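You operate a simulated robot arm through the tools that you are given. There is no shell and no other tool. Be economical: measure what you need, move in short steps, check, and stop when the job is done.

Carry out the task below with a simulated two-armed robot. There is one attempt and no reset: what you move stays moved.

TASK
Brush the crumbs off the long cushion, then press both straps shut.
Fine: use the green cushion brush and lay it back on the armchair seat; the yellow pillow stays there.

It is judged by the outcome, as a careful person would: the job done as asked, and still so three seconds after it is handed in. It fails if anything else is knocked over, pushed out of place, dropped, spilled or broken.

THE ROBOT
Two 7-joint arms with two-finger parallel grippers on one trunk, on a base that drives. Base frame: it is fixed to the floor where the robot stands at the start and does not move with it; the origin is under the middle of the robot, x ahead of it, y to its left, z up. Units: m, degrees, N and s.
The left shoulder is at the start at [0.06, 0.143, 0.726], the right one opposite. With the tool pointing down near the work surface each hand reaches from about 0.32 to 0.38 m from the robot's upright axis, wherever it stands, measured 20 degrees to its own side. Places, roughly: blue strap [-1.2, -0.6, 0.5]; beige strap [-0.7, -0.6, 0.5]; backrest [-2, -0.3, 0.6]; long cushion [-1.25, -0.25, 0.5]; chaise [-1.25, -0.25, 0.25]. Payload 1.57 kg a hand.
Tool frame (each hand has its own): the origin (TCP) lies between the finger pads and is the grasp point; the fingertips stand 0.03 m ahead of it; z points along the fingers, y is the line along which they close. Largest opening 0.11 m; finger width 0.024, thickness 0.012; the body of the gripper, 0.048 by 0.112 m, starts 0.078 m behind the TCP.
Orientation is that of the tool frame in the base frame, as [roll, pitch, yaw] about the fixed x, y, z axes, in that order (R = Rz(yaw) Ry(pitch) Rx(roll)). With the fingers straight down and closing along the base's y, the tool's x points along the base's -x, its y along +y and its z along -z.

THE INTERFACE
- The arms move only by the tool drive_tool. It takes "left_plan", "right_plan" or both (then of equal length, played together; a hand with none holds still); each is a list of rows, each a list of 7 numbers: the turn, a rotation vector about the base's x, y, z in units of 5 degrees (1.0 is 5 degrees), then the shift along the base's x, y, z in units of 30 mm (1.0 is 30 mm), then the closure, from 0 (fully open) to 1 (shut). In form: [[rx, ry, rz, tx, ty, tz, jaw], ...]. A call has 1 to 10 rows; each row shifts and turns the commanded pose from where the row before left it. A call with a number of a shift or a turn outside -1 to 1 is refused whole. A row lasts 0.2 s, in which the tool goes at most 0.05 m and 8.6 degrees; a call with a longer step from one row to the next is refused whole, and so is a gripper value outside its range. A pose out of reach is approached as far as the arm can. The call stops where the force on the tool passes 40 N (or 10 N more than at its start, if that is more) or the arm is blocked; 0.2 s more then pass. Each finger travels about 0.045 m/s and halts on what it meets, pressing with about 27 N; the grip force reading is that of the motor and also rises with nothing between the fingers. The clock runs only during rows and for 0.2 s after the last one: add rows that do not move to give the fingers time. It gives the time, the measured TCP pose, the force on the tool (base axes), the opening and the grip force at its end, in the units of the frame above (readings bear some noise), and new pictures: "show" is both (left out), scene, wrist or none (wrist: the cameras of the hands that moved).
- Cameras (640 x 400 px; columns grow to the right, rows downward): "scene" is now at [0.0025, -0.0407, 1.3262]; the picture's right is [-0.69, -0.72, 0.00], its down [-0.67, 0.64, -0.36] and it looks along [0.26, -0.25, -0.93] (base axes); focal length 214 px, centre (320, 200). "left" rides on the left gripper at [0.07, -0.016, -0.141] in its tool frame; the picture's right is [0.23, 0.97, 0.00], its down [-0.86, 0.20, -0.48] and it looks along [-0.47, 0.11, 0.88] (tool axes); focal length 222 px, centre (320, 200). "right" rides on the right gripper at [0.07, 0.016, -0.141] in its tool frame; the picture's right is [-0.23, 0.97, 0.00], its down [-0.86, -0.20, -0.48] and it looks along [-0.47, -0.11, 0.88] (tool axes); focal length 222 px, centre (320, 200).
- slide_trunk(by): slides the trunk up (or, below 0, down) by that many m; the arms and the scene camera ride with it, the base frame stays. It gives what a move gives, with no picture.
- drive_base(legs): drives the robot by 1 to 6 legs, each [ahead, left, turn to the left] in m, m and degrees, along the robot's own axes; the way and the turn of a leg run together, so that a leg with both is an arc; at most 1.5 m and 180 degrees a leg. The arms and the cameras ride along, it lands a little off, and it stops where it bumps. It gives what a move gives, and a new picture of the scene camera.
- aim_head(pan, tilt): turns the head with the scene camera to pan (to the left, within 86 degrees either way) and tilt (down, from -29 to 69), counted from straight ahead of the robot. It gives what a move gives, and a new picture of the scene camera.
- probe_pixels(camera, pixels): there is no depth. For up to 12 entries [column, row, z] of the newest picture of that camera ("zoom" is the newest enlarged one), the place [x, y] in the base frame at which the ray of that pixel passes the height z, good to about 0.002 m, but the place of the scene camera against the robot may be out by one fixed shift of up to 0.025 m in any direction. It takes no simulated time.
- inspect(camera, box): a new picture of the part [left, top, right, bottom] of that camera's present view, enlarged. It takes no simulated time.
- sign_off(): hands the job in; it is judged then, once.

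Work in short steps. Measure before you move; look again where a grasp or a placing could have gone wrong, and mend it. You have 80 turns and 260 pictures in all, those below and enlarged ones among them. Open the grippers and draw the arms clear of the work before you hand the job in, unless the task says otherwise; then end with one line.

The tools are called after "Emit:" as a command line: name --argument value ..., lists and objects as JSON in quotes. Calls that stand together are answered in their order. drive_tool: Moves the arms, as the interface text tells. Its arguments: {"type":"object","properties":{"left_plan":{"type":"array","items":{"type":"array","items":{"type":"number"}}},"right_plan":{"type":"array","items":{"type":"array","items":{"type":"number"}}},"show":{"type":"string","enum":["both","scene","wrist","none"]}},"required":[]} The other tools are called the same way: slide_trunk (by) slides the trunk up or down; drive_base (legs) drives the base; aim_head (pan, tilt) turns the head that bears the scene camera; probe_pixels (camera, pixels) gives the place at which the rays of pixels pass given heights; inspect (camera, box) takes an enlarged picture of a part of a camera's view; sign_off () hands the job in.

At the start:

```text
time: 0.0
left_tcp_pos: [0.4555, -0.072, 0.7001]
left_orientation: [-179.9, 0.1, 180.0]
left_ft_force: [-0.5, -0.5, 0.0]
left_finger_gap: 0.1104
left_finger_force: 0.0
right_tcp_pos: [0.3404, -0.3897, 0.7222]
right_orientation: [-180.0, 0.0, -180.0]
right_ft_force: [-0.4, 0.7, -0.5]
right_finger_gap: 0.1099
right_finger_force: 0.0
trunk travel left (down, up): [-0.325, 0.265]
robot x, y, heading: [-0.0024, 0.0023, -0.1]
head pan, tilt: [-43.8, 68.8]
```

scene: 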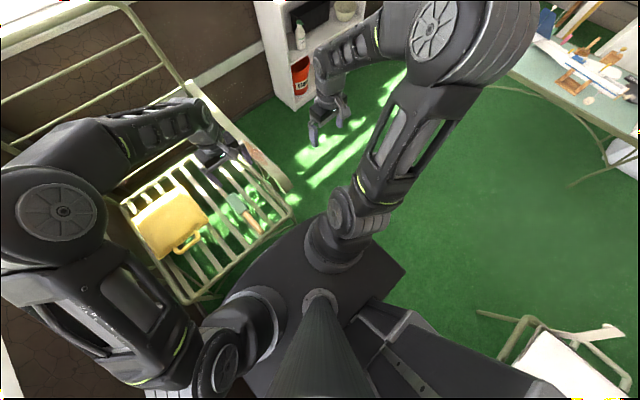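
right: 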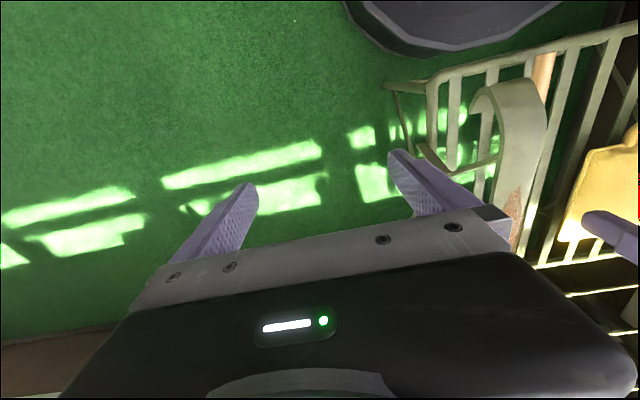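
left: 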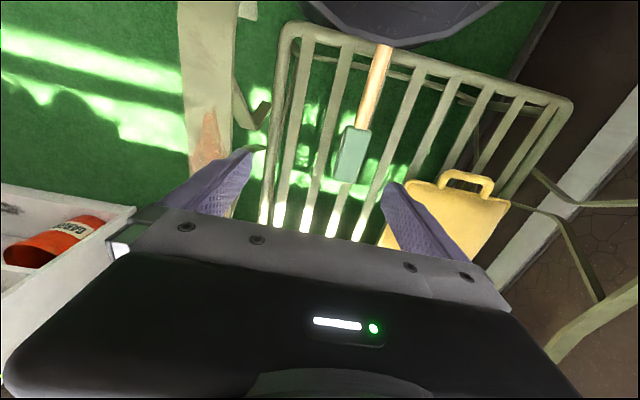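

The armchair with the green brush (scene ~ (245,212)) is ahead; the chaise is behind. I enlarge the brush in both views and probe it.

Emit:
inspect --camera "left" --box '[220, 20, 540, 240]'

Emit:
inspect --camera "scene" --box '[100, 120, 320, 300]'

Emit:
probe_pixels --camera "left" --pixels '[[384, 47, 0.4], [367, 125, 0.4], [348, 182, 0.4], [384, 47, 0.3], [367, 125, 0.3], [348, 182, 0.3], [300, 25, 0.4], [572, 100, 0.4]]'

Emit:
probe_pixels --camera "scene" --pixels '[[262, 232, 0.4], [245, 208, 0.4], [233, 195, 0.4], [262, 232, 0.3], [245, 208, 0.3], [233, 195, 0.3]]'

```text
1.82 times, centred on (380, 130) of left
```

zoom: 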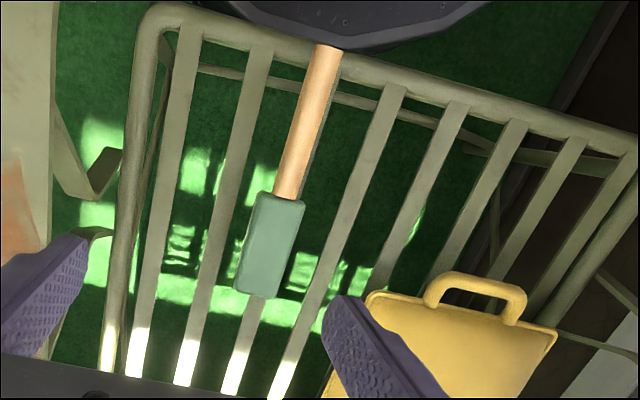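

```text
2.22 times, centred on (210, 210) of scene
```

zoom: 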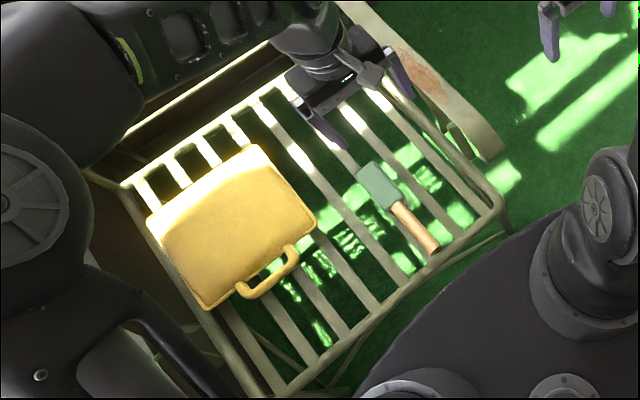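

```text
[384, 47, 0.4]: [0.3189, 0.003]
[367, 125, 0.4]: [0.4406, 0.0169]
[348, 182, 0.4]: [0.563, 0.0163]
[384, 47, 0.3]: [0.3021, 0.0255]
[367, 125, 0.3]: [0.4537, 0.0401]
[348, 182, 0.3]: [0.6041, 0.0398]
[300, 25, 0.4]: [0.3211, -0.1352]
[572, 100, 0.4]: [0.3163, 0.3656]
```

```text
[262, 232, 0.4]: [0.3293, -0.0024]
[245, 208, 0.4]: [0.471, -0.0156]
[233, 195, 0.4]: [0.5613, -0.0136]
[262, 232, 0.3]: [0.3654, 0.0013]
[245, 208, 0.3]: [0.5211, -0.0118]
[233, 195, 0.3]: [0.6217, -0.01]
```

The brush lies along x at about y≈0, handle x≈0.32–0.45. I bring the left hand over the handle at a safe height to measure it from a second viewpoint.

Emit:
drive_tool --left_plan '[[0, 0, 0, -0.8, 0.9, -0.8, 0], [0, 0, 0, -0.8, 0.9, -0.8, 0], [0, 0, 0, -0.8, 0.9, -0.8, 0], [0, 0, 0, 0, 0, -0.6, 0]]'

```text
time: 1.0
left_tcp_pos: [0.3834, 0.0067, 0.6078]
left_orientation: [179.9, 0.1, -180.0]
left_ft_force: [0.0, 0.4, 0.5]
left_finger_gap: 0.1103
left_finger_force: 0.0
right_tcp_pos: [0.3405, -0.3891, 0.7213]
right_orientation: [180.0, -0.1, 179.9]
right_ft_force: [0.2, 0.3, -0.6]
right_finger_gap: 0.1101
right_finger_force: 0.1
trunk travel left (down, up): [-0.325, 0.265]
robot x, y, heading: [-0.0005, 0.0024, -0.2]
head pan, tilt: [-43.8, 68.8]
```

scene: 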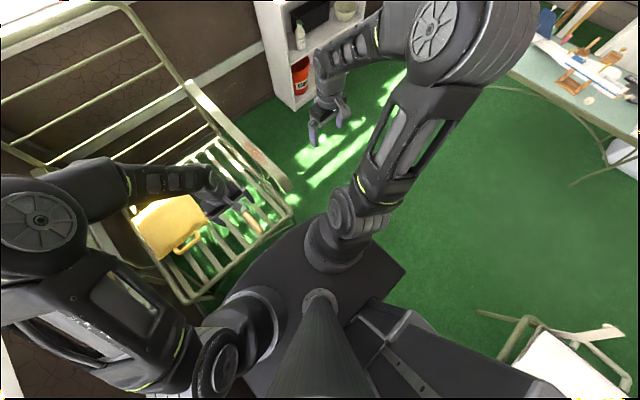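
left: 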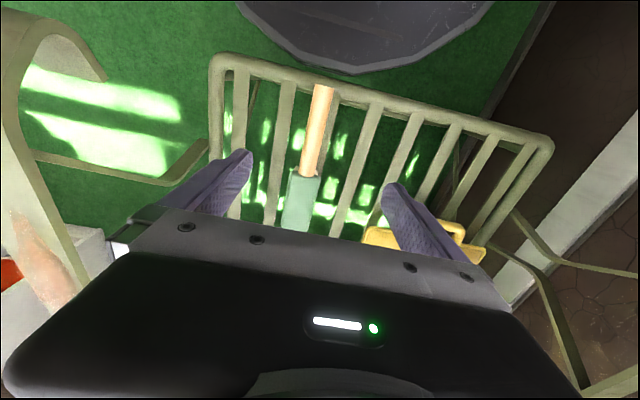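

The handle end is now at left (324,86) and the handle/head joint at (305,175). I probe these at several heights to triangulate against the previous view.

Emit:
probe_pixels --camera "left" --pixels '[[324, 86, 0.4], [305, 175, 0.4], [324, 86, 0.3], [305, 175, 0.3], [324, 86, 0.35], [305, 175, 0.35], [214, 65, 0.4], [214, 65, 0.3], [545, 145, 0.4], [545, 145, 0.3]]'

Emit:
inspect --camera "left" --box '[200, 50, 420, 240]'

```text
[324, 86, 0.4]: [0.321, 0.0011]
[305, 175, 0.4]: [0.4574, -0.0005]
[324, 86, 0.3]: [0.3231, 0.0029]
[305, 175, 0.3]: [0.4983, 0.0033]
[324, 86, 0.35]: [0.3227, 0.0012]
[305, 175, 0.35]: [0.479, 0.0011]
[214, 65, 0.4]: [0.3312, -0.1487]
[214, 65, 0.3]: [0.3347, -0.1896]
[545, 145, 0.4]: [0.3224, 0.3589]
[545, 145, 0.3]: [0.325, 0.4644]
```

```text
2.11 times, centred on (310, 145) of left
```

zoom: 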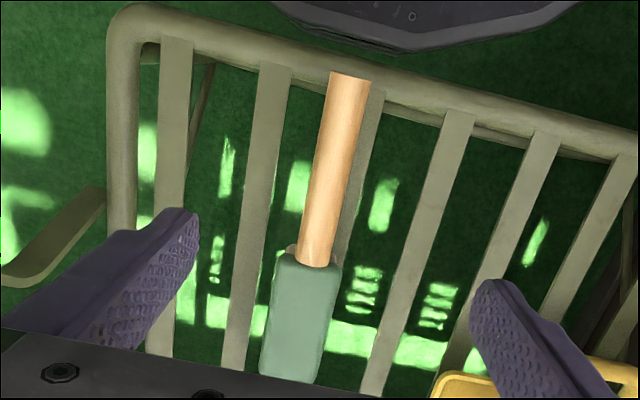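

Triangulation puts the handle along x at y≈0.002, z≈0.41–0.43, about 28 mm thick. I descend to 0.50 with the jaw partially closed and look again.

Emit:
drive_tool --left_plan '[[0, 0, 0, 0.1, -0.15, -0.9, 0.2], [0, 0, 0, 0, 0, -0.9, 0.3], [0, 0, 0, 0, 0, -0.9, 0.3], [0, 0, 0, 0, 0, -0.9, 0.3], [0, 0, 0, 0, 0, 0, 0.3]]' --show "wrist"

```text
time: 2.2
left_tcp_pos: [0.3877, 0.0034, 0.5001]
left_orientation: [180.0, 0.0, 180.0]
left_ft_force: [0.5, 0.6, 0.7]
left_finger_gap: 0.0769
left_finger_force: 0.2
right_tcp_pos: [0.3422, -0.3896, 0.7212]
right_orientation: [-180.0, 0.0, -179.9]
right_ft_force: [1.0, -0.6, 0.8]
right_finger_gap: 0.1102
right_finger_force: 0.0
trunk travel left (down, up): [-0.325, 0.265]
robot x, y, heading: [0.003, -0.0003, -0.3]
head pan, tilt: [-43.8, 68.8]
```

left: 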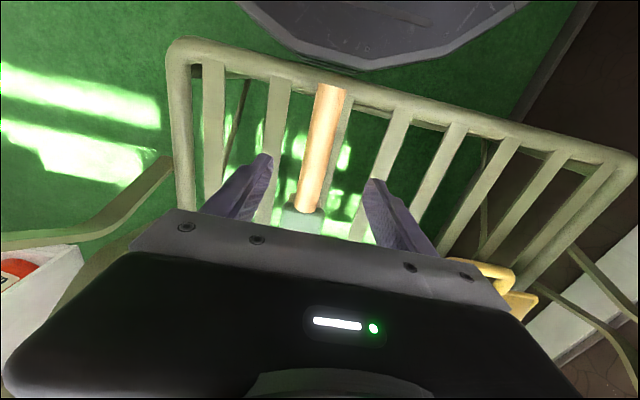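

The handle is centred between the fingers. I probe it again from here to fix its height and line.

Emit:
probe_pixels --camera "left" --pixels '[[330, 88, 0.42], [303, 208, 0.42], [317, 145, 0.42], [303, 208, 0.44], [330, 88, 0.4], [317, 145, 0.4]]'

```text
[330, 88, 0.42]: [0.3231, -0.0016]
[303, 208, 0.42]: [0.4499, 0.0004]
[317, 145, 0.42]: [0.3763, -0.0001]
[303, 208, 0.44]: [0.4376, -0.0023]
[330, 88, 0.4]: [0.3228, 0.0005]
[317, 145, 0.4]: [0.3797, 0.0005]
```

Handle line is y≈0. I go down to z≈0.434 and close slowly.

Emit:
drive_tool --left_plan '[[0, 0, 0, 0, -0.1, -0.9, 0.3], [0, 0, 0, 0, 0, -0.9, 0.3], [0, 0, 0, 0, 0, -0.4, 0.3], [0, 0, 0, 0, 0, 0, 0.5], [0, 0, 0, 0, 0, 0, 0.7], [0, 0, 0, 0, 0, 0, 1], [0, 0, 0, 0, 0, 0, 1], [0, 0, 0, 0, 0, 0, 1], [0, 0, 0, 0, 0, 0, 1]]' --show "both"

```text
time: 4.2
left_tcp_pos: [0.386, 0.0006, 0.4345]
left_orientation: [-180.0, 0.0, 180.0]
left_ft_force: [0.4, -0.1, 0.8]
left_finger_gap: 0.0251
left_finger_force: 27.6
right_tcp_pos: [0.3405, -0.3904, 0.7225]
right_orientation: [180.0, 0.1, -180.0]
right_ft_force: [-0.4, -1.0, 0.4]
right_finger_gap: 0.1098
right_finger_force: 0.0
trunk travel left (down, up): [-0.325, 0.265]
robot x, y, heading: [0.0042, -0.0005, 0.2]
head pan, tilt: [-43.8, 68.8]
```

scene: 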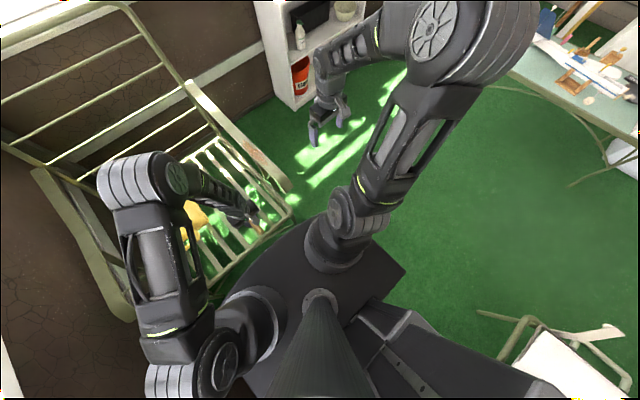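
left: 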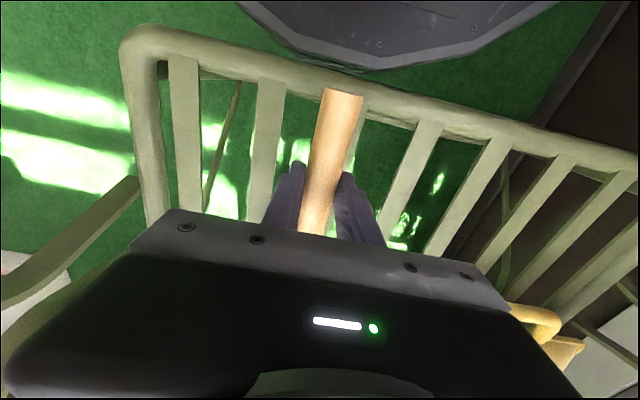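

Gripped at 25 mm gap, no reaction force. I lift straight up and check.

Emit:
drive_tool --left_plan '[[0, 0, 0, 0, 0, 0.5, 1], [0, 0, 0, 0, 0, 1, 1], [0, 0, 0, 0, 0, 1, 1], [0, 0, 0, 0, 0, 1, 1], [0, 0, 0, 0, 0, 1, 1], [0, 0, 0, 0, 0, 1, 1], [0, 0, 0, 0, 0, 1, 1]]' --show "both"

```text
time: 5.8
left_tcp_pos: [0.3859, 0.0001, 0.6321]
left_orientation: [179.9, 0.0, -180.0]
left_ft_force: [-0.8, 0.0, -1.5]
left_finger_gap: 0.0255
left_finger_force: 27.0
right_tcp_pos: [0.3412, -0.3907, 0.7219]
right_orientation: [180.0, 0.1, 179.9]
right_ft_force: [0.3, -0.5, -0.4]
right_finger_gap: 0.1099
right_finger_force: 0.0
trunk travel left (down, up): [-0.325, 0.265]
robot x, y, heading: [0.0007, -0.0011, 0.1]
head pan, tilt: [-43.8, 68.8]
```

scene: 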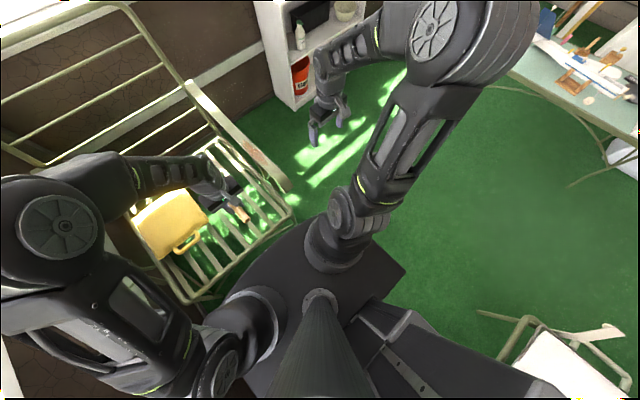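
left: 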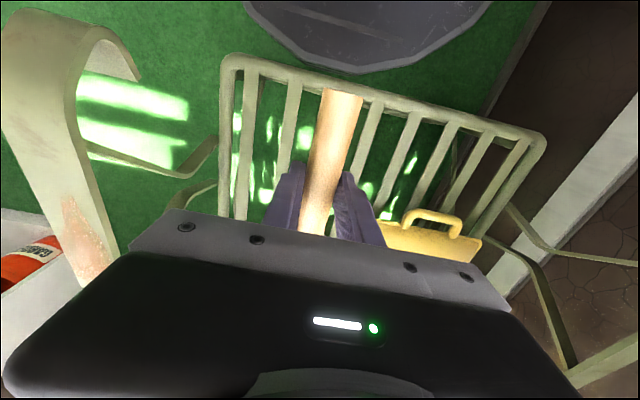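

Brush is held firmly. Now I turn the head to see the chaise and the space around it.

Emit:
aim_head --pan -86 --tilt 35

Emit:
aim_head --pan 86 --tilt 40

```text
time: 6.9
left_tcp_pos: [0.3861, 0.0007, 0.6313]
left_orientation: [179.9, 0.1, 179.9]
left_ft_force: [-0.2, -0.4, -2.1]
left_finger_gap: 0.0253
left_finger_force: 26.6
right_tcp_pos: [0.3418, -0.3897, 0.7216]
right_orientation: [-180.0, 0.0, 180.0]
right_ft_force: [-0.2, 0.2, 0.5]
right_finger_gap: 0.1099
right_finger_force: 0.0
trunk travel left (down, up): [-0.325, 0.265]
robot x, y, heading: [0.0002, 0.0004, -0.2]
head pan, tilt: [-85.9, 35.0]
```

scene: 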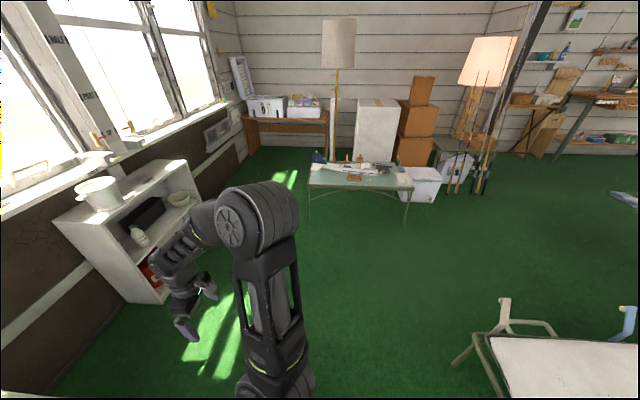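

```text
time: 9.5
left_tcp_pos: [0.3857, 0.0015, 0.631]
left_orientation: [180.0, 0.0, 180.0]
left_ft_force: [-0.1, -0.1, -2.1]
left_finger_gap: 0.0253
left_finger_force: 27.2
right_tcp_pos: [0.3405, -0.3889, 0.7208]
right_orientation: [-180.0, 0.0, 180.0]
right_ft_force: [-0.4, 0.8, 0.4]
right_finger_gap: 0.1099
right_finger_force: 0.2
trunk travel left (down, up): [-0.325, 0.265]
robot x, y, heading: [0.0019, -0.0021, -0.1]
head pan, tilt: [85.9, 40.0]
```

scene: 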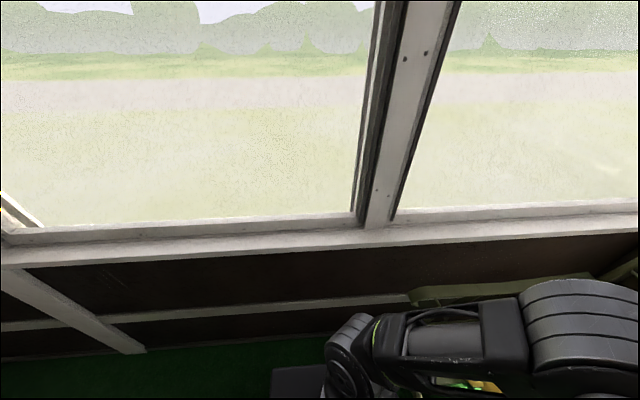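

The area to the right (y<-0.6) is open floor. I look right again and probe the chaise's near end to plan the drive.

Emit:
aim_head --pan -86 --tilt 60

```text
time: 12.1
left_tcp_pos: [0.3871, 0.002, 0.631]
left_orientation: [179.9, 0.1, 180.0]
left_ft_force: [0.7, 0.4, -3.0]
left_finger_gap: 0.0254
left_finger_force: 27.0
right_tcp_pos: [0.3411, -0.3898, 0.7217]
right_orientation: [180.0, 0.0, 180.0]
right_ft_force: [0.3, 0.0, 0.1]
right_finger_gap: 0.1102
right_finger_force: 0.1
trunk travel left (down, up): [-0.325, 0.265]
robot x, y, heading: [-0.0019, -0.0005, 0.1]
head pan, tilt: [-85.9, 60.0]
```

scene: 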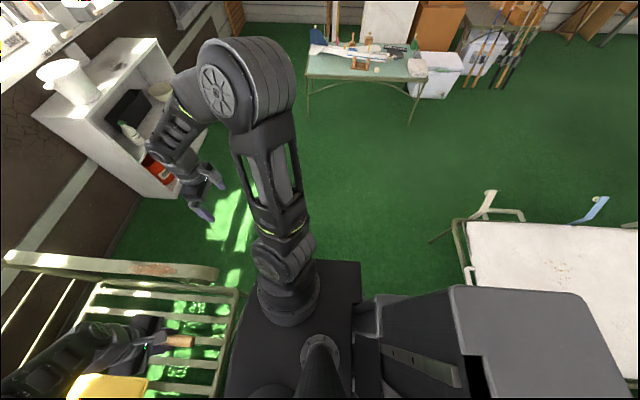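

Straps stand open at (488,200) and (595,208); crumbs near (560,265). Probe these and the shelves/table.

Emit:
probe_pixels --camera "scene" --pixels '[[488, 205, 0.5], [592, 212, 0.5], [560, 265, 0.5], [455, 220, 0.45], [466, 265, 0.5], [430, 242, 0.0], [174, 190, 0.0], [306, 103, 0.0], [411, 122, 0.0], [637, 225, 0.5], [237, 292, 0.4], [217, 272, 0.6]]'

Emit:
inspect --camera "scene" --box '[420, 170, 640, 300]'

```text
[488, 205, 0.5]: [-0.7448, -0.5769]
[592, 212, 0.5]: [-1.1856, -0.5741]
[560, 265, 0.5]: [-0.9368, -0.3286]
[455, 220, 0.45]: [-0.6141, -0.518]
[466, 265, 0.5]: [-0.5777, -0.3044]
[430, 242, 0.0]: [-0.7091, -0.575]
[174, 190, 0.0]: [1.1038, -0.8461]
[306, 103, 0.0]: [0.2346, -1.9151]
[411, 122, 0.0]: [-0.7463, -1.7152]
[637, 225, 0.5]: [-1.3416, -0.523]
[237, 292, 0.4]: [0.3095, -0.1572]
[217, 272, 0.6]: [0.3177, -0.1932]
```

```text
2.91 times, centred on (530, 235) of scene
```

zoom: 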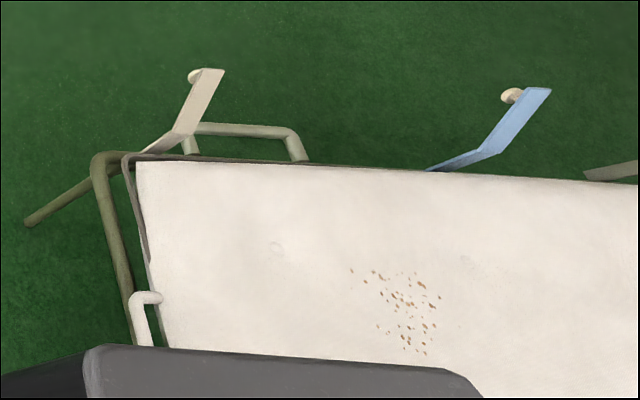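

Plan: raise the trunk so hands and brush clear the armrest and straps, back off slightly, strafe right, turn to face +y, then strafe along the chaise's open side.

Emit:
slide_trunk --by 0.2

Emit:
drive_base --legs '[[-0.08, 0, 0], [0, -0.95, 0]]'

```text
time: 14.3
left_tcp_pos: [0.3853, 0.0007, 0.8302]
left_orientation: [179.9, 0.0, 180.0]
left_ft_force: [-0.6, -0.1, -3.1]
left_finger_gap: 0.0254
left_finger_force: 26.4
right_tcp_pos: [0.342, -0.39, 0.9214]
right_orientation: [179.9, 0.0, -179.9]
right_ft_force: [-0.2, 0.0, 1.0]
right_finger_gap: 0.11
right_finger_force: 0.1
trunk travel left (down, up): [-0.525, 0.065]
robot x, y, heading: [0.0013, -0.0027, -0.1]
head pan, tilt: [-85.9, 60.0]
```

```text
time: 19.9
left_tcp_pos: [0.3, -0.9539, 0.8314]
left_orientation: [180.0, 0.0, 179.4]
left_ft_force: [0.0, 0.4, -2.8]
left_finger_gap: 0.0253
left_finger_force: 26.7
right_tcp_pos: [0.2513, -1.3421, 0.9203]
right_orientation: [-179.9, 0.1, 179.4]
right_ft_force: [0.8, -0.1, -0.7]
right_finger_gap: 0.1099
right_finger_force: 0.1
trunk travel left (down, up): [-0.525, 0.065]
robot x, y, heading: [-0.0862, -0.9486, -0.6]
head pan, tilt: [-85.9, 60.0]
```

scene: 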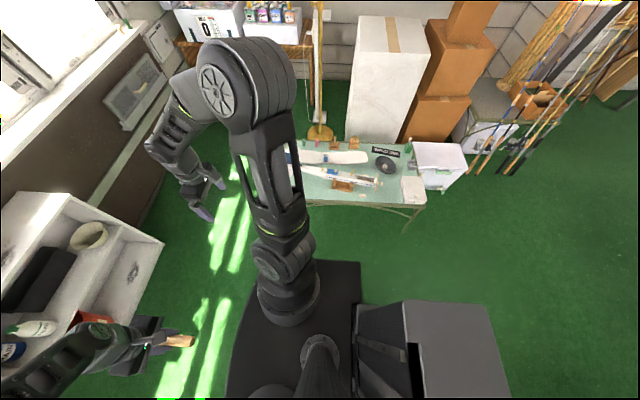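

No bump. The table is still ~0.6 m beyond. I turn left 90° and look toward the chaise (at my left-front).

Emit:
drive_base --legs '[[0, 0, 90.6]]'

Emit:
aim_head --pan 45 --tilt 50

```text
time: 24.1
left_tcp_pos: [-0.0816, -0.5642, 0.831]
left_orientation: [-180.0, 0.0, -90.9]
left_ft_force: [-0.9, 1.0, -2.3]
left_finger_gap: 0.0252
left_finger_force: 27.0
right_tcp_pos: [0.3089, -0.6141, 0.9209]
right_orientation: [180.0, 0.0, -90.9]
right_ft_force: [-0.2, -0.8, 0.8]
right_finger_gap: 0.11
right_finger_force: 0.0
trunk travel left (down, up): [-0.525, 0.065]
robot x, y, heading: [-0.0859, -0.9486, 88.8]
head pan, tilt: [-85.9, 60.0]
```

scene: 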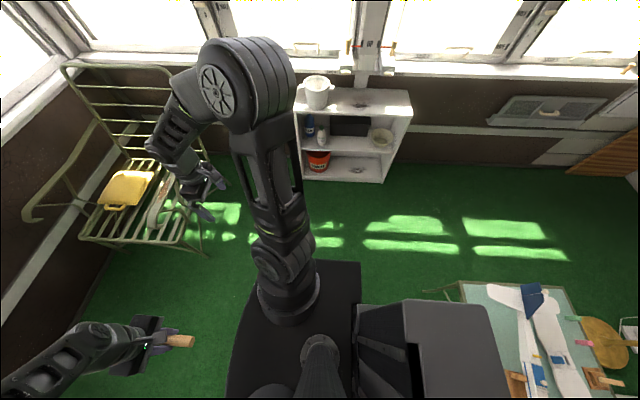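

```text
time: 26.2
left_tcp_pos: [-0.0822, -0.563, 0.8304]
left_orientation: [180.0, 0.1, -90.9]
left_ft_force: [0.8, -0.1, -2.8]
left_finger_gap: 0.0252
left_finger_force: 27.4
right_tcp_pos: [0.3078, -0.6135, 0.9225]
right_orientation: [-180.0, -0.1, -90.9]
right_ft_force: [0.3, 0.2, -1.3]
right_finger_gap: 0.11
right_finger_force: 0.1
trunk travel left (down, up): [-0.525, 0.065]
robot x, y, heading: [-0.0855, -0.9512, 89.1]
head pan, tilt: [45.0, 50.0]
```

scene: 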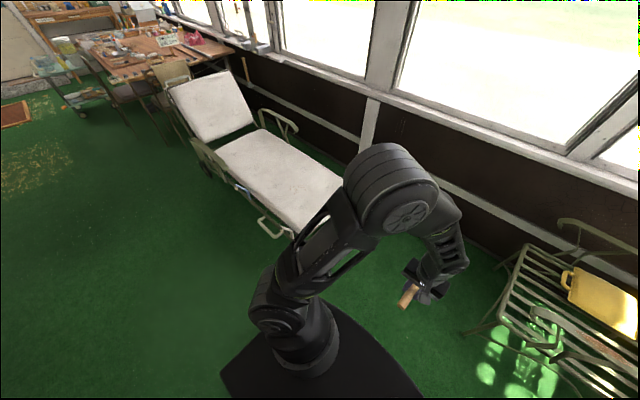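

Path along the chaise side is clear. I strafe left 0.8 m.

Emit:
drive_base --legs '[[0, 0.8, 1]]'

Emit:
aim_head --pan 0 --tilt 55

```text
time: 30.5
left_tcp_pos: [-0.9041, -0.5652, 0.8307]
left_orientation: [179.9, 0.0, -88.6]
left_ft_force: [0.2, -0.5, -1.0]
left_finger_gap: 0.0256
left_finger_force: 26.8
right_tcp_pos: [-0.5127, -0.602, 0.9224]
right_orientation: [180.0, 0.0, -88.7]
right_ft_force: [0.0, -0.1, 0.0]
right_finger_gap: 0.1102
right_finger_force: 0.1
trunk travel left (down, up): [-0.525, 0.065]
robot x, y, heading: [-0.9001, -0.9514, 91.4]
head pan, tilt: [45.0, 50.0]
```

scene: 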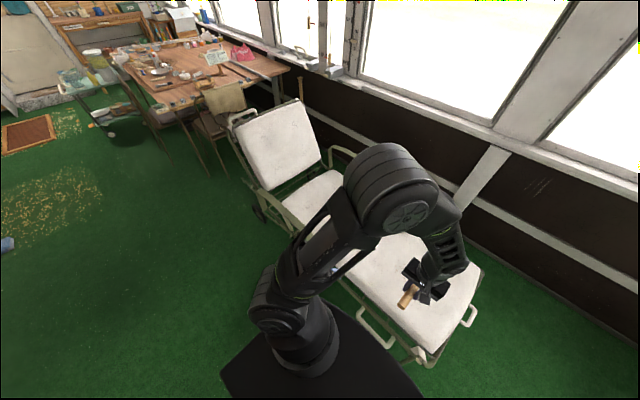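

```text
time: 31.6
left_tcp_pos: [-0.9043, -0.5662, 0.8314]
left_orientation: [179.9, 0.1, -88.7]
left_ft_force: [-0.7, 0.2, -2.6]
left_finger_gap: 0.0252
left_finger_force: 27.4
right_tcp_pos: [-0.5127, -0.6021, 0.9219]
right_orientation: [180.0, 0.0, -88.7]
right_ft_force: [-0.1, -0.3, -0.5]
right_finger_gap: 0.11
right_finger_force: 0.0
trunk travel left (down, up): [-0.525, 0.065]
robot x, y, heading: [-0.8921, -0.9523, 91.2]
head pan, tilt: [0.0, 55.0]
```

scene: 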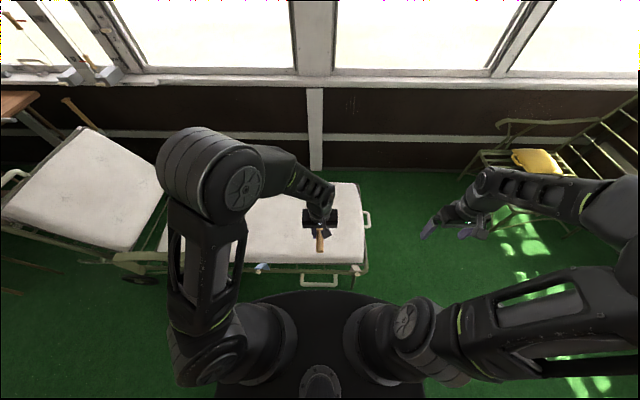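

I enlarge the chaise region to see straps and crumbs, and look via the wrist cameras.

Emit:
inspect --camera "scene" --box '[200, 160, 400, 300]'

Emit:
inspect --camera "left" --box '[0, 0, 640, 400]'

Emit:
inspect --camera "right" --box '[0, 0, 640, 400]'

```text
2.86 times, centred on (300, 230) of scene
```

zoom: 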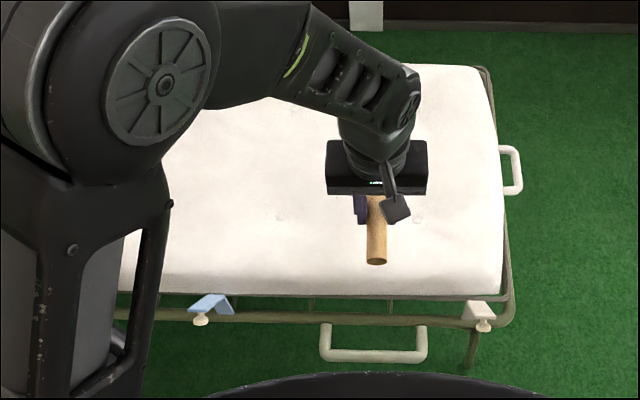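

```text
1.00 times, centred on (320, 200) of left
```

zoom: 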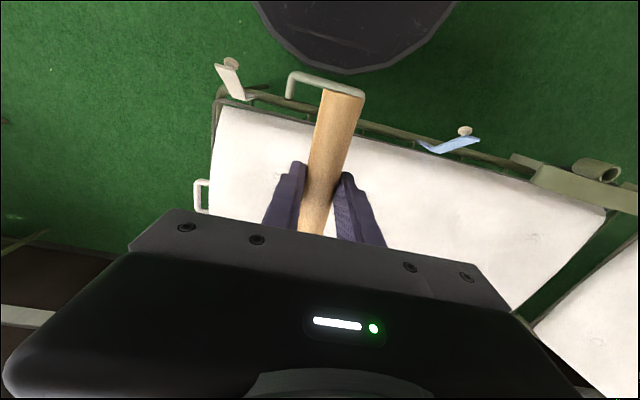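

```text
1.00 times, centred on (320, 200) of right
```

zoom: 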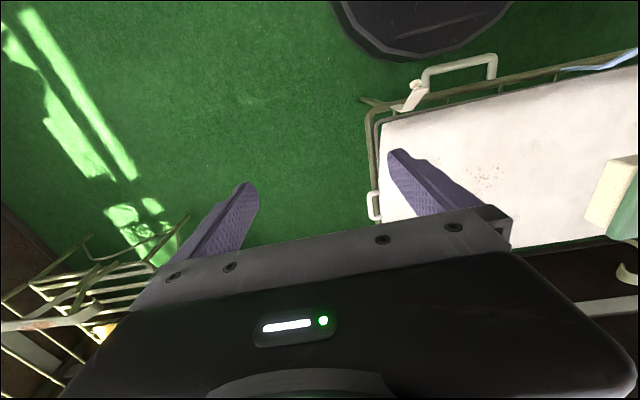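

The right wrist view shows crumbs at (485,175) and the brush with cream bristles facing down. I probe crumbs, edges, straps from the wrist cameras (no fixed offset there).

Emit:
probe_pixels --camera "right" --pixels '[[485, 175, 0.5], [470, 168, 0.5], [500, 172, 0.5], [490, 190, 0.5], [380, 127, 0.5], [610, 190, 0.7], [585, 225, 0.7], [417, 88, 0.55]]'

Emit:
probe_pixels --camera "left" --pixels '[[219, 108, 0.5], [605, 210, 0.5], [231, 64, 0.55], [245, 98, 0.5], [465, 130, 0.55], [425, 150, 0.5], [478, 138, 0.55]]'

Emit:
inspect --camera "right" --box '[360, 40, 640, 250]'

```text
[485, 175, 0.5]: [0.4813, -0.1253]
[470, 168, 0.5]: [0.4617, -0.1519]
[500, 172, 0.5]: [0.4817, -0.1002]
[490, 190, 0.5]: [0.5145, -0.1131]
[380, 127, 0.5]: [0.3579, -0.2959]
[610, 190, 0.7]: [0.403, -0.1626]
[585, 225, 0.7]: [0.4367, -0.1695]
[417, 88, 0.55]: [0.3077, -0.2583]
```

```text
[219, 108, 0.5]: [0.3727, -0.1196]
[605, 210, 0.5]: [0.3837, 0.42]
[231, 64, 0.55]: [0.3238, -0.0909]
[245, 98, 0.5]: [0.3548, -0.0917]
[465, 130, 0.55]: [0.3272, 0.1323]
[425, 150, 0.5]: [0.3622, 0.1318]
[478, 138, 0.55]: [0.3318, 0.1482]
```

```text
1.90 times, centred on (500, 145) of right
```

zoom: 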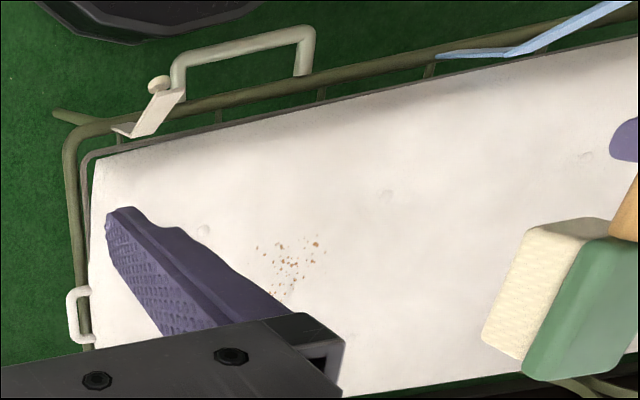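

The two wrist cameras disagree at z=0.5, so the height is off; I probe the same corner and crumbs at several heights, and in the scene view.

Emit:
probe_pixels --camera "right" --pixels '[[380, 127, 0.4], [380, 127, 0.3], [380, 127, 0.2], [485, 175, 0.4], [485, 175, 0.3], [485, 175, 0.2], [417, 88, 0.4], [417, 88, 0.3], [430, 70, 0.3]]'

Emit:
probe_pixels --camera "left" --pixels '[[219, 108, 0.4], [219, 108, 0.3], [219, 108, 0.2], [231, 64, 0.4], [231, 64, 0.3], [465, 130, 0.4], [465, 130, 0.3], [340, 92, 0.85], [340, 92, 0.83]]'

Emit:
probe_pixels --camera "scene" --pixels '[[363, 262, 0.5], [363, 262, 0.4], [363, 262, 0.3], [363, 262, 0.2], [347, 184, 0.5], [347, 184, 0.4], [347, 184, 0.3], [347, 184, 0.2]]'

```text
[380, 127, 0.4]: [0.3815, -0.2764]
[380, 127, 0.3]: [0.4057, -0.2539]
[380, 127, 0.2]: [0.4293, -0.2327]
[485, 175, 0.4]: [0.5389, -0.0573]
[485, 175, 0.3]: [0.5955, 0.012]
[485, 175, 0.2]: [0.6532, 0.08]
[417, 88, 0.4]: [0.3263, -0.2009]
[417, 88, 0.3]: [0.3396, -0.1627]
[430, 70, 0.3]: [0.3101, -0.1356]
```

```text
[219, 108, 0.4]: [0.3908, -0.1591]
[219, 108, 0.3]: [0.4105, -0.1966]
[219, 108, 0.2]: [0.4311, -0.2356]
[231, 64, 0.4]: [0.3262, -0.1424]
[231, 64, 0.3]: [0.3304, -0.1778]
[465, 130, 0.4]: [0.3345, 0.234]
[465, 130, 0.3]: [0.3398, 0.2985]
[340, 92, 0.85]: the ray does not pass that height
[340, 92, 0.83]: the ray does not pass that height
```

```text
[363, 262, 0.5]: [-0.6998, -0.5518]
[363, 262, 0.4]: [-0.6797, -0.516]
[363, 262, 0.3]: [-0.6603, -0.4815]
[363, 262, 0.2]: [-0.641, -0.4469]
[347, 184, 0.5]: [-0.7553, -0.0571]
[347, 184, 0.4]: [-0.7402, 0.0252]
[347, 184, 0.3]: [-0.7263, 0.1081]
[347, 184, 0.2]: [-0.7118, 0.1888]
```

The wrist pictures' probes still refer to the older pose (before the trunk and base moved); correcting for that, cushion top ≈0.40, crumbs ≈(-0.98,-0.30), strap tips ≈(-0.73,-0.615) and (-1.20,-0.61) at z≈0.5. I lower the trunk 0.2 and turn the brush so the head points to the robot's right, while moving over the cushion.

Emit:
slide_trunk --by -0.2

Emit:
drive_tool --left_plan '[[0, 0, -1, -0.6, 0.6, 0, 1], [0, 0, -1, -0.6, 0.6, 0, 1], [0, 0, -1, -0.6, 0.6, 0, 1], [0, 0, -1, -0.6, 0.6, 0, 1], [0, 0, -1, -0.6, 0.6, 0, 1], [0, 0, -1, -0.6, 0.6, 0, 1], [0, 0, -1, -0.6, 0.6, 0, 1], [0, 0, -1, -0.6, 0.6, 0, 1], [0, 0, -1, -0.6, 0.6, 0, 1], [0, 0, -1, -0.6, 0.6, 0, 1]]'

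```text
time: 33.8
left_tcp_pos: [-0.9039, -0.5669, 0.6308]
left_orientation: [-180.0, 0.0, -88.8]
left_ft_force: [-0.2, 0.4, -1.5]
left_finger_gap: 0.0253
left_finger_force: 26.9
right_tcp_pos: [-0.512, -0.6019, 0.7218]
right_orientation: [-179.9, -0.1, -88.6]
right_ft_force: [0.0, 0.4, 0.7]
right_finger_gap: 0.1101
right_finger_force: 0.1
trunk travel left (down, up): [-0.325, 0.265]
robot x, y, heading: [-0.8964, -0.9548, 91.4]
head pan, tilt: [0.0, 55.0]
```

```text
time: 36.0
left_tcp_pos: [-1.0833, -0.3867, 0.6304]
left_orientation: [-180.0, 0.0, -138.8]
left_ft_force: [0.1, -0.2, -1.8]
left_finger_gap: 0.0253
left_finger_force: 26.3
right_tcp_pos: [-0.5125, -0.6023, 0.721]
right_orientation: [-179.9, 0.0, -88.7]
right_ft_force: [-0.7, -0.4, 0.2]
right_finger_gap: 0.1101
right_finger_force: 0.1
trunk travel left (down, up): [-0.325, 0.265]
robot x, y, heading: [-0.8941, -0.9497, 91.3]
head pan, tilt: [0.0, 55.0]
```

scene: 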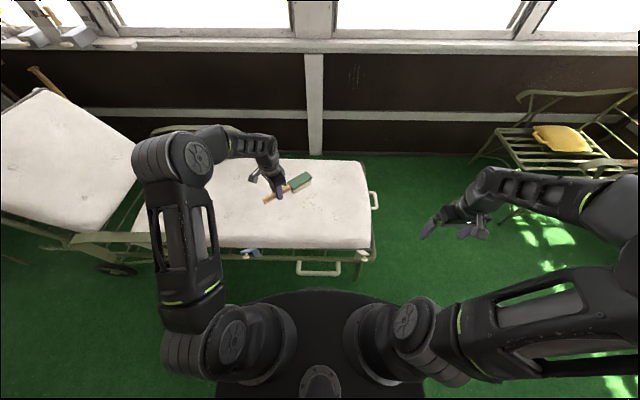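
left: 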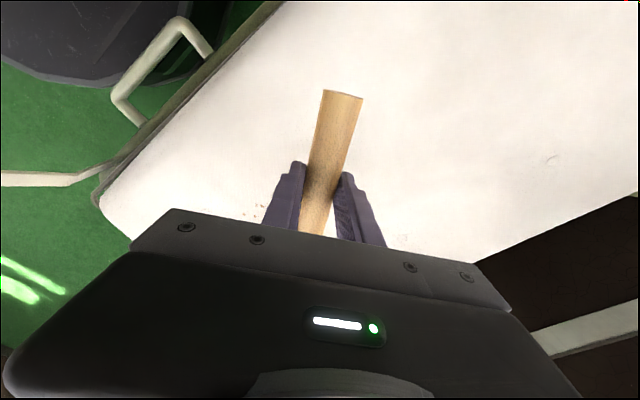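

The arm follows. I check the crumb positions in the scene view and from the left wrist camera.

Emit:
inspect --camera "scene" --box '[220, 150, 400, 270]'

Emit:
inspect --camera "left" --box '[80, 100, 300, 250]'

Emit:
probe_pixels --camera "left" --pixels '[[255, 213, 0.41], [100, 203, 0.41], [245, 215, 0.41]]'

```text
3.33 times, centred on (310, 210) of scene
```

zoom: 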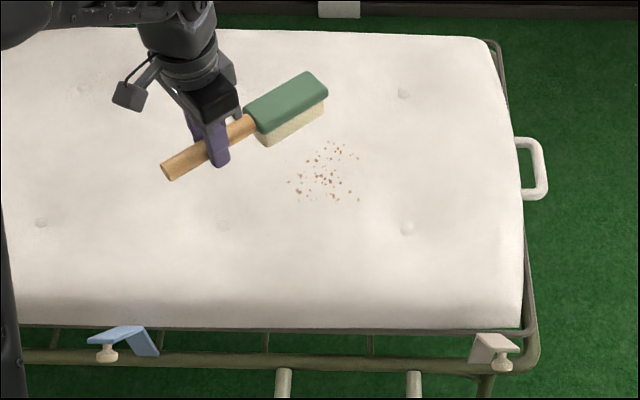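

```text
2.67 times, centred on (190, 175) of left
```

zoom: 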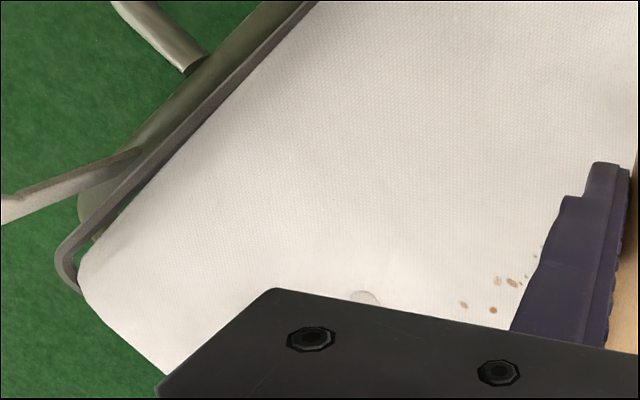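

```text
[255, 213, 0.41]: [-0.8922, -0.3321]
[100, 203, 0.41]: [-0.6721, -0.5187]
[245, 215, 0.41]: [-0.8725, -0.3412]
```

Crumbs are clear in the zoom (x 288–362, y 140–205). I probe their extent and the cushion's near edge.

Emit:
inspect --camera "scene" --box '[220, 150, 400, 270]'

Emit:
probe_pixels --camera "zoom" --pixels '[[288, 182, 0.41], [362, 186, 0.41], [330, 141, 0.41], [335, 203, 0.41], [330, 325, 0.39], [118, 330, 0.45], [150, 352, 0.4], [107, 358, 0.45], [490, 340, 0.45], [502, 365, 0.45], [285, 372, 0.3], [320, 85, 0.61]]'

```text
3.33 times, centred on (310, 210) of scene
```

zoom: 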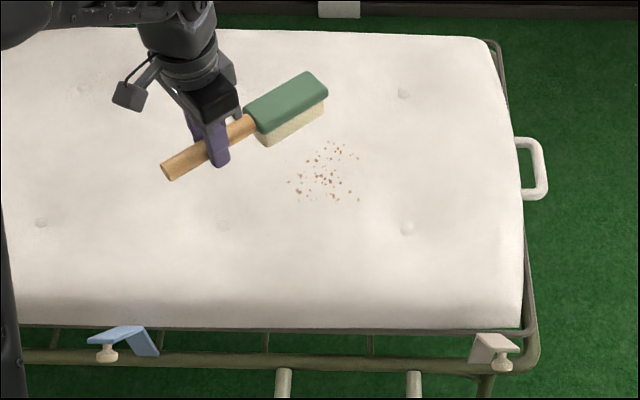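

```text
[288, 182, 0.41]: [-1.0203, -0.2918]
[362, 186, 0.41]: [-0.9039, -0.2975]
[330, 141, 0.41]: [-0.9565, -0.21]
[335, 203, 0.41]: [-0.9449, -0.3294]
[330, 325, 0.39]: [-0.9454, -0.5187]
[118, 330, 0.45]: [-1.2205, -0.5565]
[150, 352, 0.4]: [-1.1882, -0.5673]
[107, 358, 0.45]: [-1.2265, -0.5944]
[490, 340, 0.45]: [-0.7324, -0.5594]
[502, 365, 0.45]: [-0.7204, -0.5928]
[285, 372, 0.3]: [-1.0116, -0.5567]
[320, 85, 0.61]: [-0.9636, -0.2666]
```

Crumbs span x≈-1.02…-0.88, y≈-0.21…-0.34. I finish turning the brush (head along +x) and reach beyond the crumbs to TCP≈(-1.08,-0.17).

Emit:
drive_tool --left_plan '[[0, 0, -1, 0, 0.8, 0, 1], [0, 0, -1, 0, 0.8, 0, 1], [0, 0, -1, 0, 0.8, 0, 1], [0, 0, -1, 0, 0.8, 0, 1], [0, 0, -1, 0, 0.8, 0, 1], [0, 0, -1, 0, 0.8, 0, 1], [0, 0, -1, 0, 0.8, 0, 1], [0, 0, -1, 0, 0.8, 0, 1], [0, 0, -0.25, 0, 0.8, 0, 1]]'

```text
time: 38.0
left_tcp_pos: [-1.0826, -0.2535, 0.6324]
left_orientation: [179.9, 0.1, -166.3]
left_ft_force: [-0.2, 0.4, -3.3]
left_finger_gap: 0.0249
left_finger_force: 27.3
left hand out of reach, approached as far as the arm can: row 6, 7, 8, 9
right_tcp_pos: [-0.5123, -0.6021, 0.721]
right_orientation: [180.0, 0.0, -88.7]
right_ft_force: [-0.7, 0.0, -0.1]
right_finger_gap: 0.11
right_finger_force: 0.0
trunk travel left (down, up): [-0.325, 0.265]
robot x, y, heading: [-0.8939, -0.9512, 91.3]
head pan, tilt: [0.0, 55.0]
```

scene: 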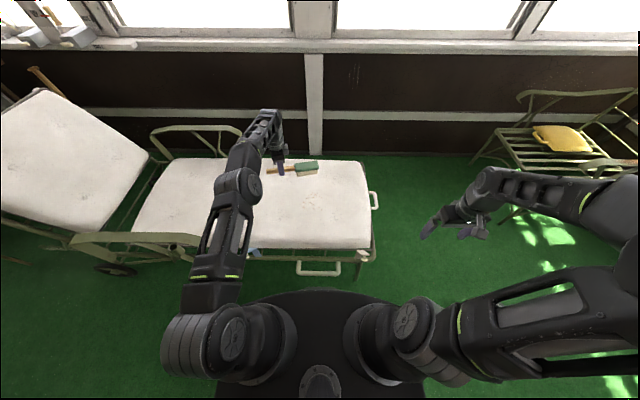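
left: 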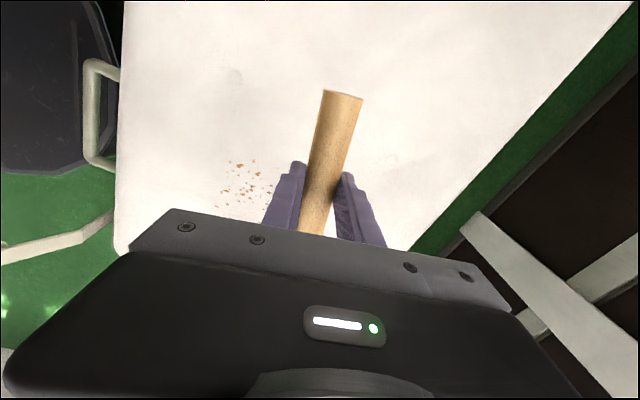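

Reach ends at y≈-0.25, so I need the base ~0.09 m closer. I check clearance between base front and chaise handle loop.

Emit:
inspect --camera "scene" --box '[230, 230, 410, 350]'

Emit:
probe_pixels --camera "scene" --pixels '[[318, 291, 0.3], [318, 291, 0.2], [318, 291, 0.1], [318, 275, 0.4], [318, 275, 0.3], [318, 275, 0.2]]'

Emit:
probe_pixels --camera "left" --pixels '[[228, 160, 0.41], [268, 160, 0.41], [255, 205, 0.41], [218, 205, 0.41]]'

```text
3.33 times, centred on (320, 290) of scene
```

zoom: 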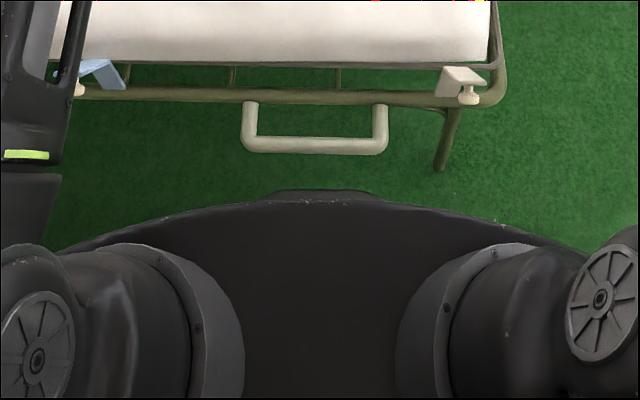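

```text
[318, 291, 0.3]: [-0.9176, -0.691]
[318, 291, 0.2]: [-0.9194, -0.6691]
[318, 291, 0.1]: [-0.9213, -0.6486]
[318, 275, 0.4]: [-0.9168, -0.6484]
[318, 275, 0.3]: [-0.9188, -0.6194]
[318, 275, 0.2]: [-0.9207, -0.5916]
```

```text
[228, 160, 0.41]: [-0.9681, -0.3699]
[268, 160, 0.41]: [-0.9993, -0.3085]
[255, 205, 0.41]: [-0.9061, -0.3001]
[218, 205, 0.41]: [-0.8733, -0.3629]
```

The base is too near the chaise's loop to go closer safely. Instead I angle the brush ~45° (more reach), and sweep in an arc toward the near edge. First set yaw ≈-136 at x≈-1.02.

Emit:
drive_tool --left_plan '[[0, 0, 1, 0.3, 0, 0, 1], [0, 0, 1, 0.3, 0, -0.5, 1], [0, 0, 1, 0.3, 0, -0.8, 1], [0, 0, 1, 0.3, 0, -0.8, 1], [0, 0, 1, 0.3, 0, -0.8, 1], [0, 0, 1, 0.4, 0, -0.8, 1]]' --show "scene"

Emit:
inspect --camera "scene" --box '[220, 150, 400, 270]'

```text
time: 39.4
left_tcp_pos: [-1.0264, -0.2642, 0.5198]
left_orientation: [180.0, 0.1, -137.3]
left_ft_force: [0.1, 1.6, -2.2]
left_finger_gap: 0.0254
left_finger_force: 26.8
left hand out of reach, approached as far as the arm can: row 5, 6
right_tcp_pos: [-0.5126, -0.6025, 0.7234]
right_orientation: [180.0, 0.0, -88.7]
right_ft_force: [0.2, 0.2, -0.5]
right_finger_gap: 0.1098
right_finger_force: 0.0
trunk travel left (down, up): [-0.325, 0.265]
robot x, y, heading: [-0.8912, -0.9524, 91.2]
head pan, tilt: [0.0, 55.0]
```

scene: 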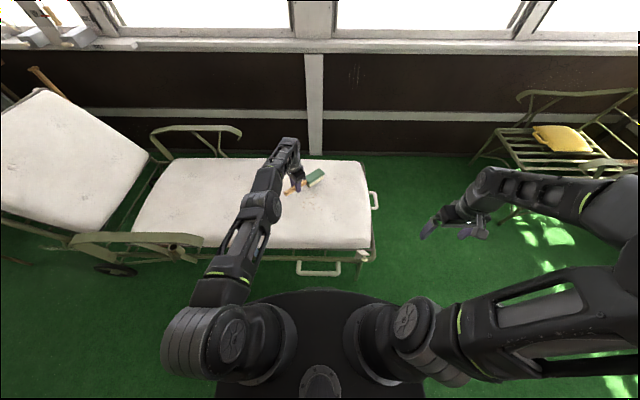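

```text
3.33 times, centred on (310, 210) of scene
```

zoom: 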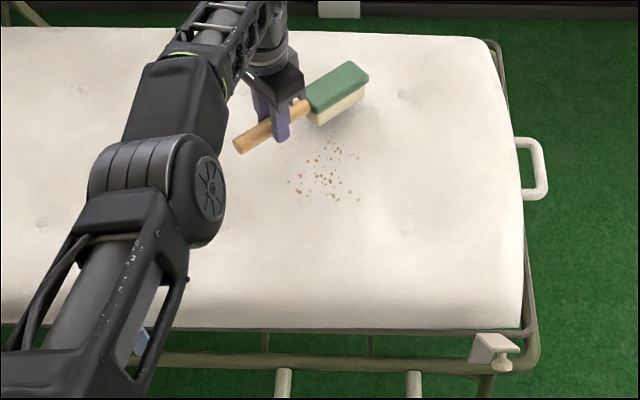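

Brush is just beyond the crumbs. I lower in small steps to find contact with the cushion.

Emit:
drive_tool --left_plan '[[0, 0, 0, 0, 0.3, -0.8, 1], [0, 0, 0, 0, 0, -0.6, 1], [0, 0, 0, 0, 0, -0.3, 1], [0, 0, 0, 0, 0, -0.3, 1]]' --show "scene"

Emit:
inspect --camera "scene" --box '[260, 150, 360, 220]'

```text
time: 40.4
left_tcp_pos: [-1.0301, -0.272, 0.4827]
left_orientation: [179.4, 0.4, -137.4]
left_ft_force: [-6.5, 11.3, 25.8]
left_finger_gap: 0.0254
left_finger_force: 26.9
left hand out of reach, approached as far as the arm can: row 1, 4
right_tcp_pos: [-0.5126, -0.6046, 0.722]
right_orientation: [-180.0, 0.1, -88.7]
right_ft_force: [-0.5, 0.2, -0.5]
right_finger_gap: 0.1098
right_finger_force: 0.0
trunk travel left (down, up): [-0.325, 0.265]
robot x, y, heading: [-0.8949, -0.953, 91.2]
head pan, tilt: [0.0, 55.0]
```

scene: 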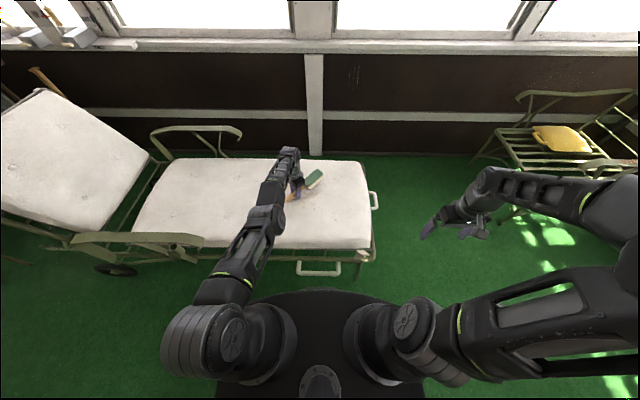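

```text
5.71 times, centred on (310, 185) of scene
```

zoom: 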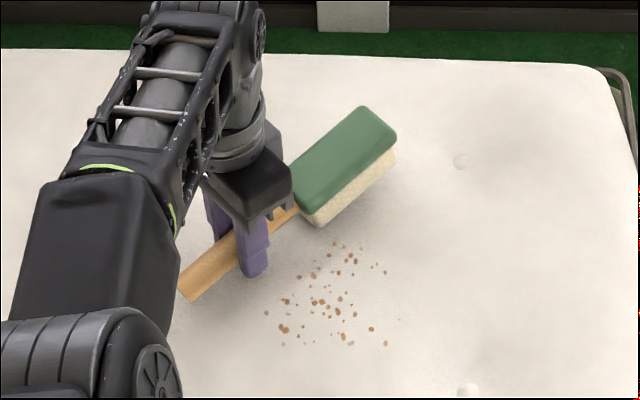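

Contact at TCP z≈0.483 with 26 N: too hard. I ease up about 10 mm and check the force.

Emit:
drive_tool --left_plan '[[0, 0, 0, 0, 0, 0.3, 1], [0, 0, 0, 0, 0, 0, 1]]' --show "none"

```text
time: 41.0
left_tcp_pos: [-1.0278, -0.2751, 0.4863]
left_orientation: [-179.7, -0.3, -137.5]
left_ft_force: [-0.3, 0.0, -2.5]
left_finger_gap: 0.0255
left_finger_force: 26.8
right_tcp_pos: [-0.512, -0.6025, 0.7207]
right_orientation: [180.0, -0.1, -88.7]
right_ft_force: [-0.1, 0.3, 0.1]
right_finger_gap: 0.1101
right_finger_force: 0.1
trunk travel left (down, up): [-0.325, 0.265]
robot x, y, heading: [-0.8933, -0.9528, 91.1]
head pan, tilt: [0.0, 55.0]
```

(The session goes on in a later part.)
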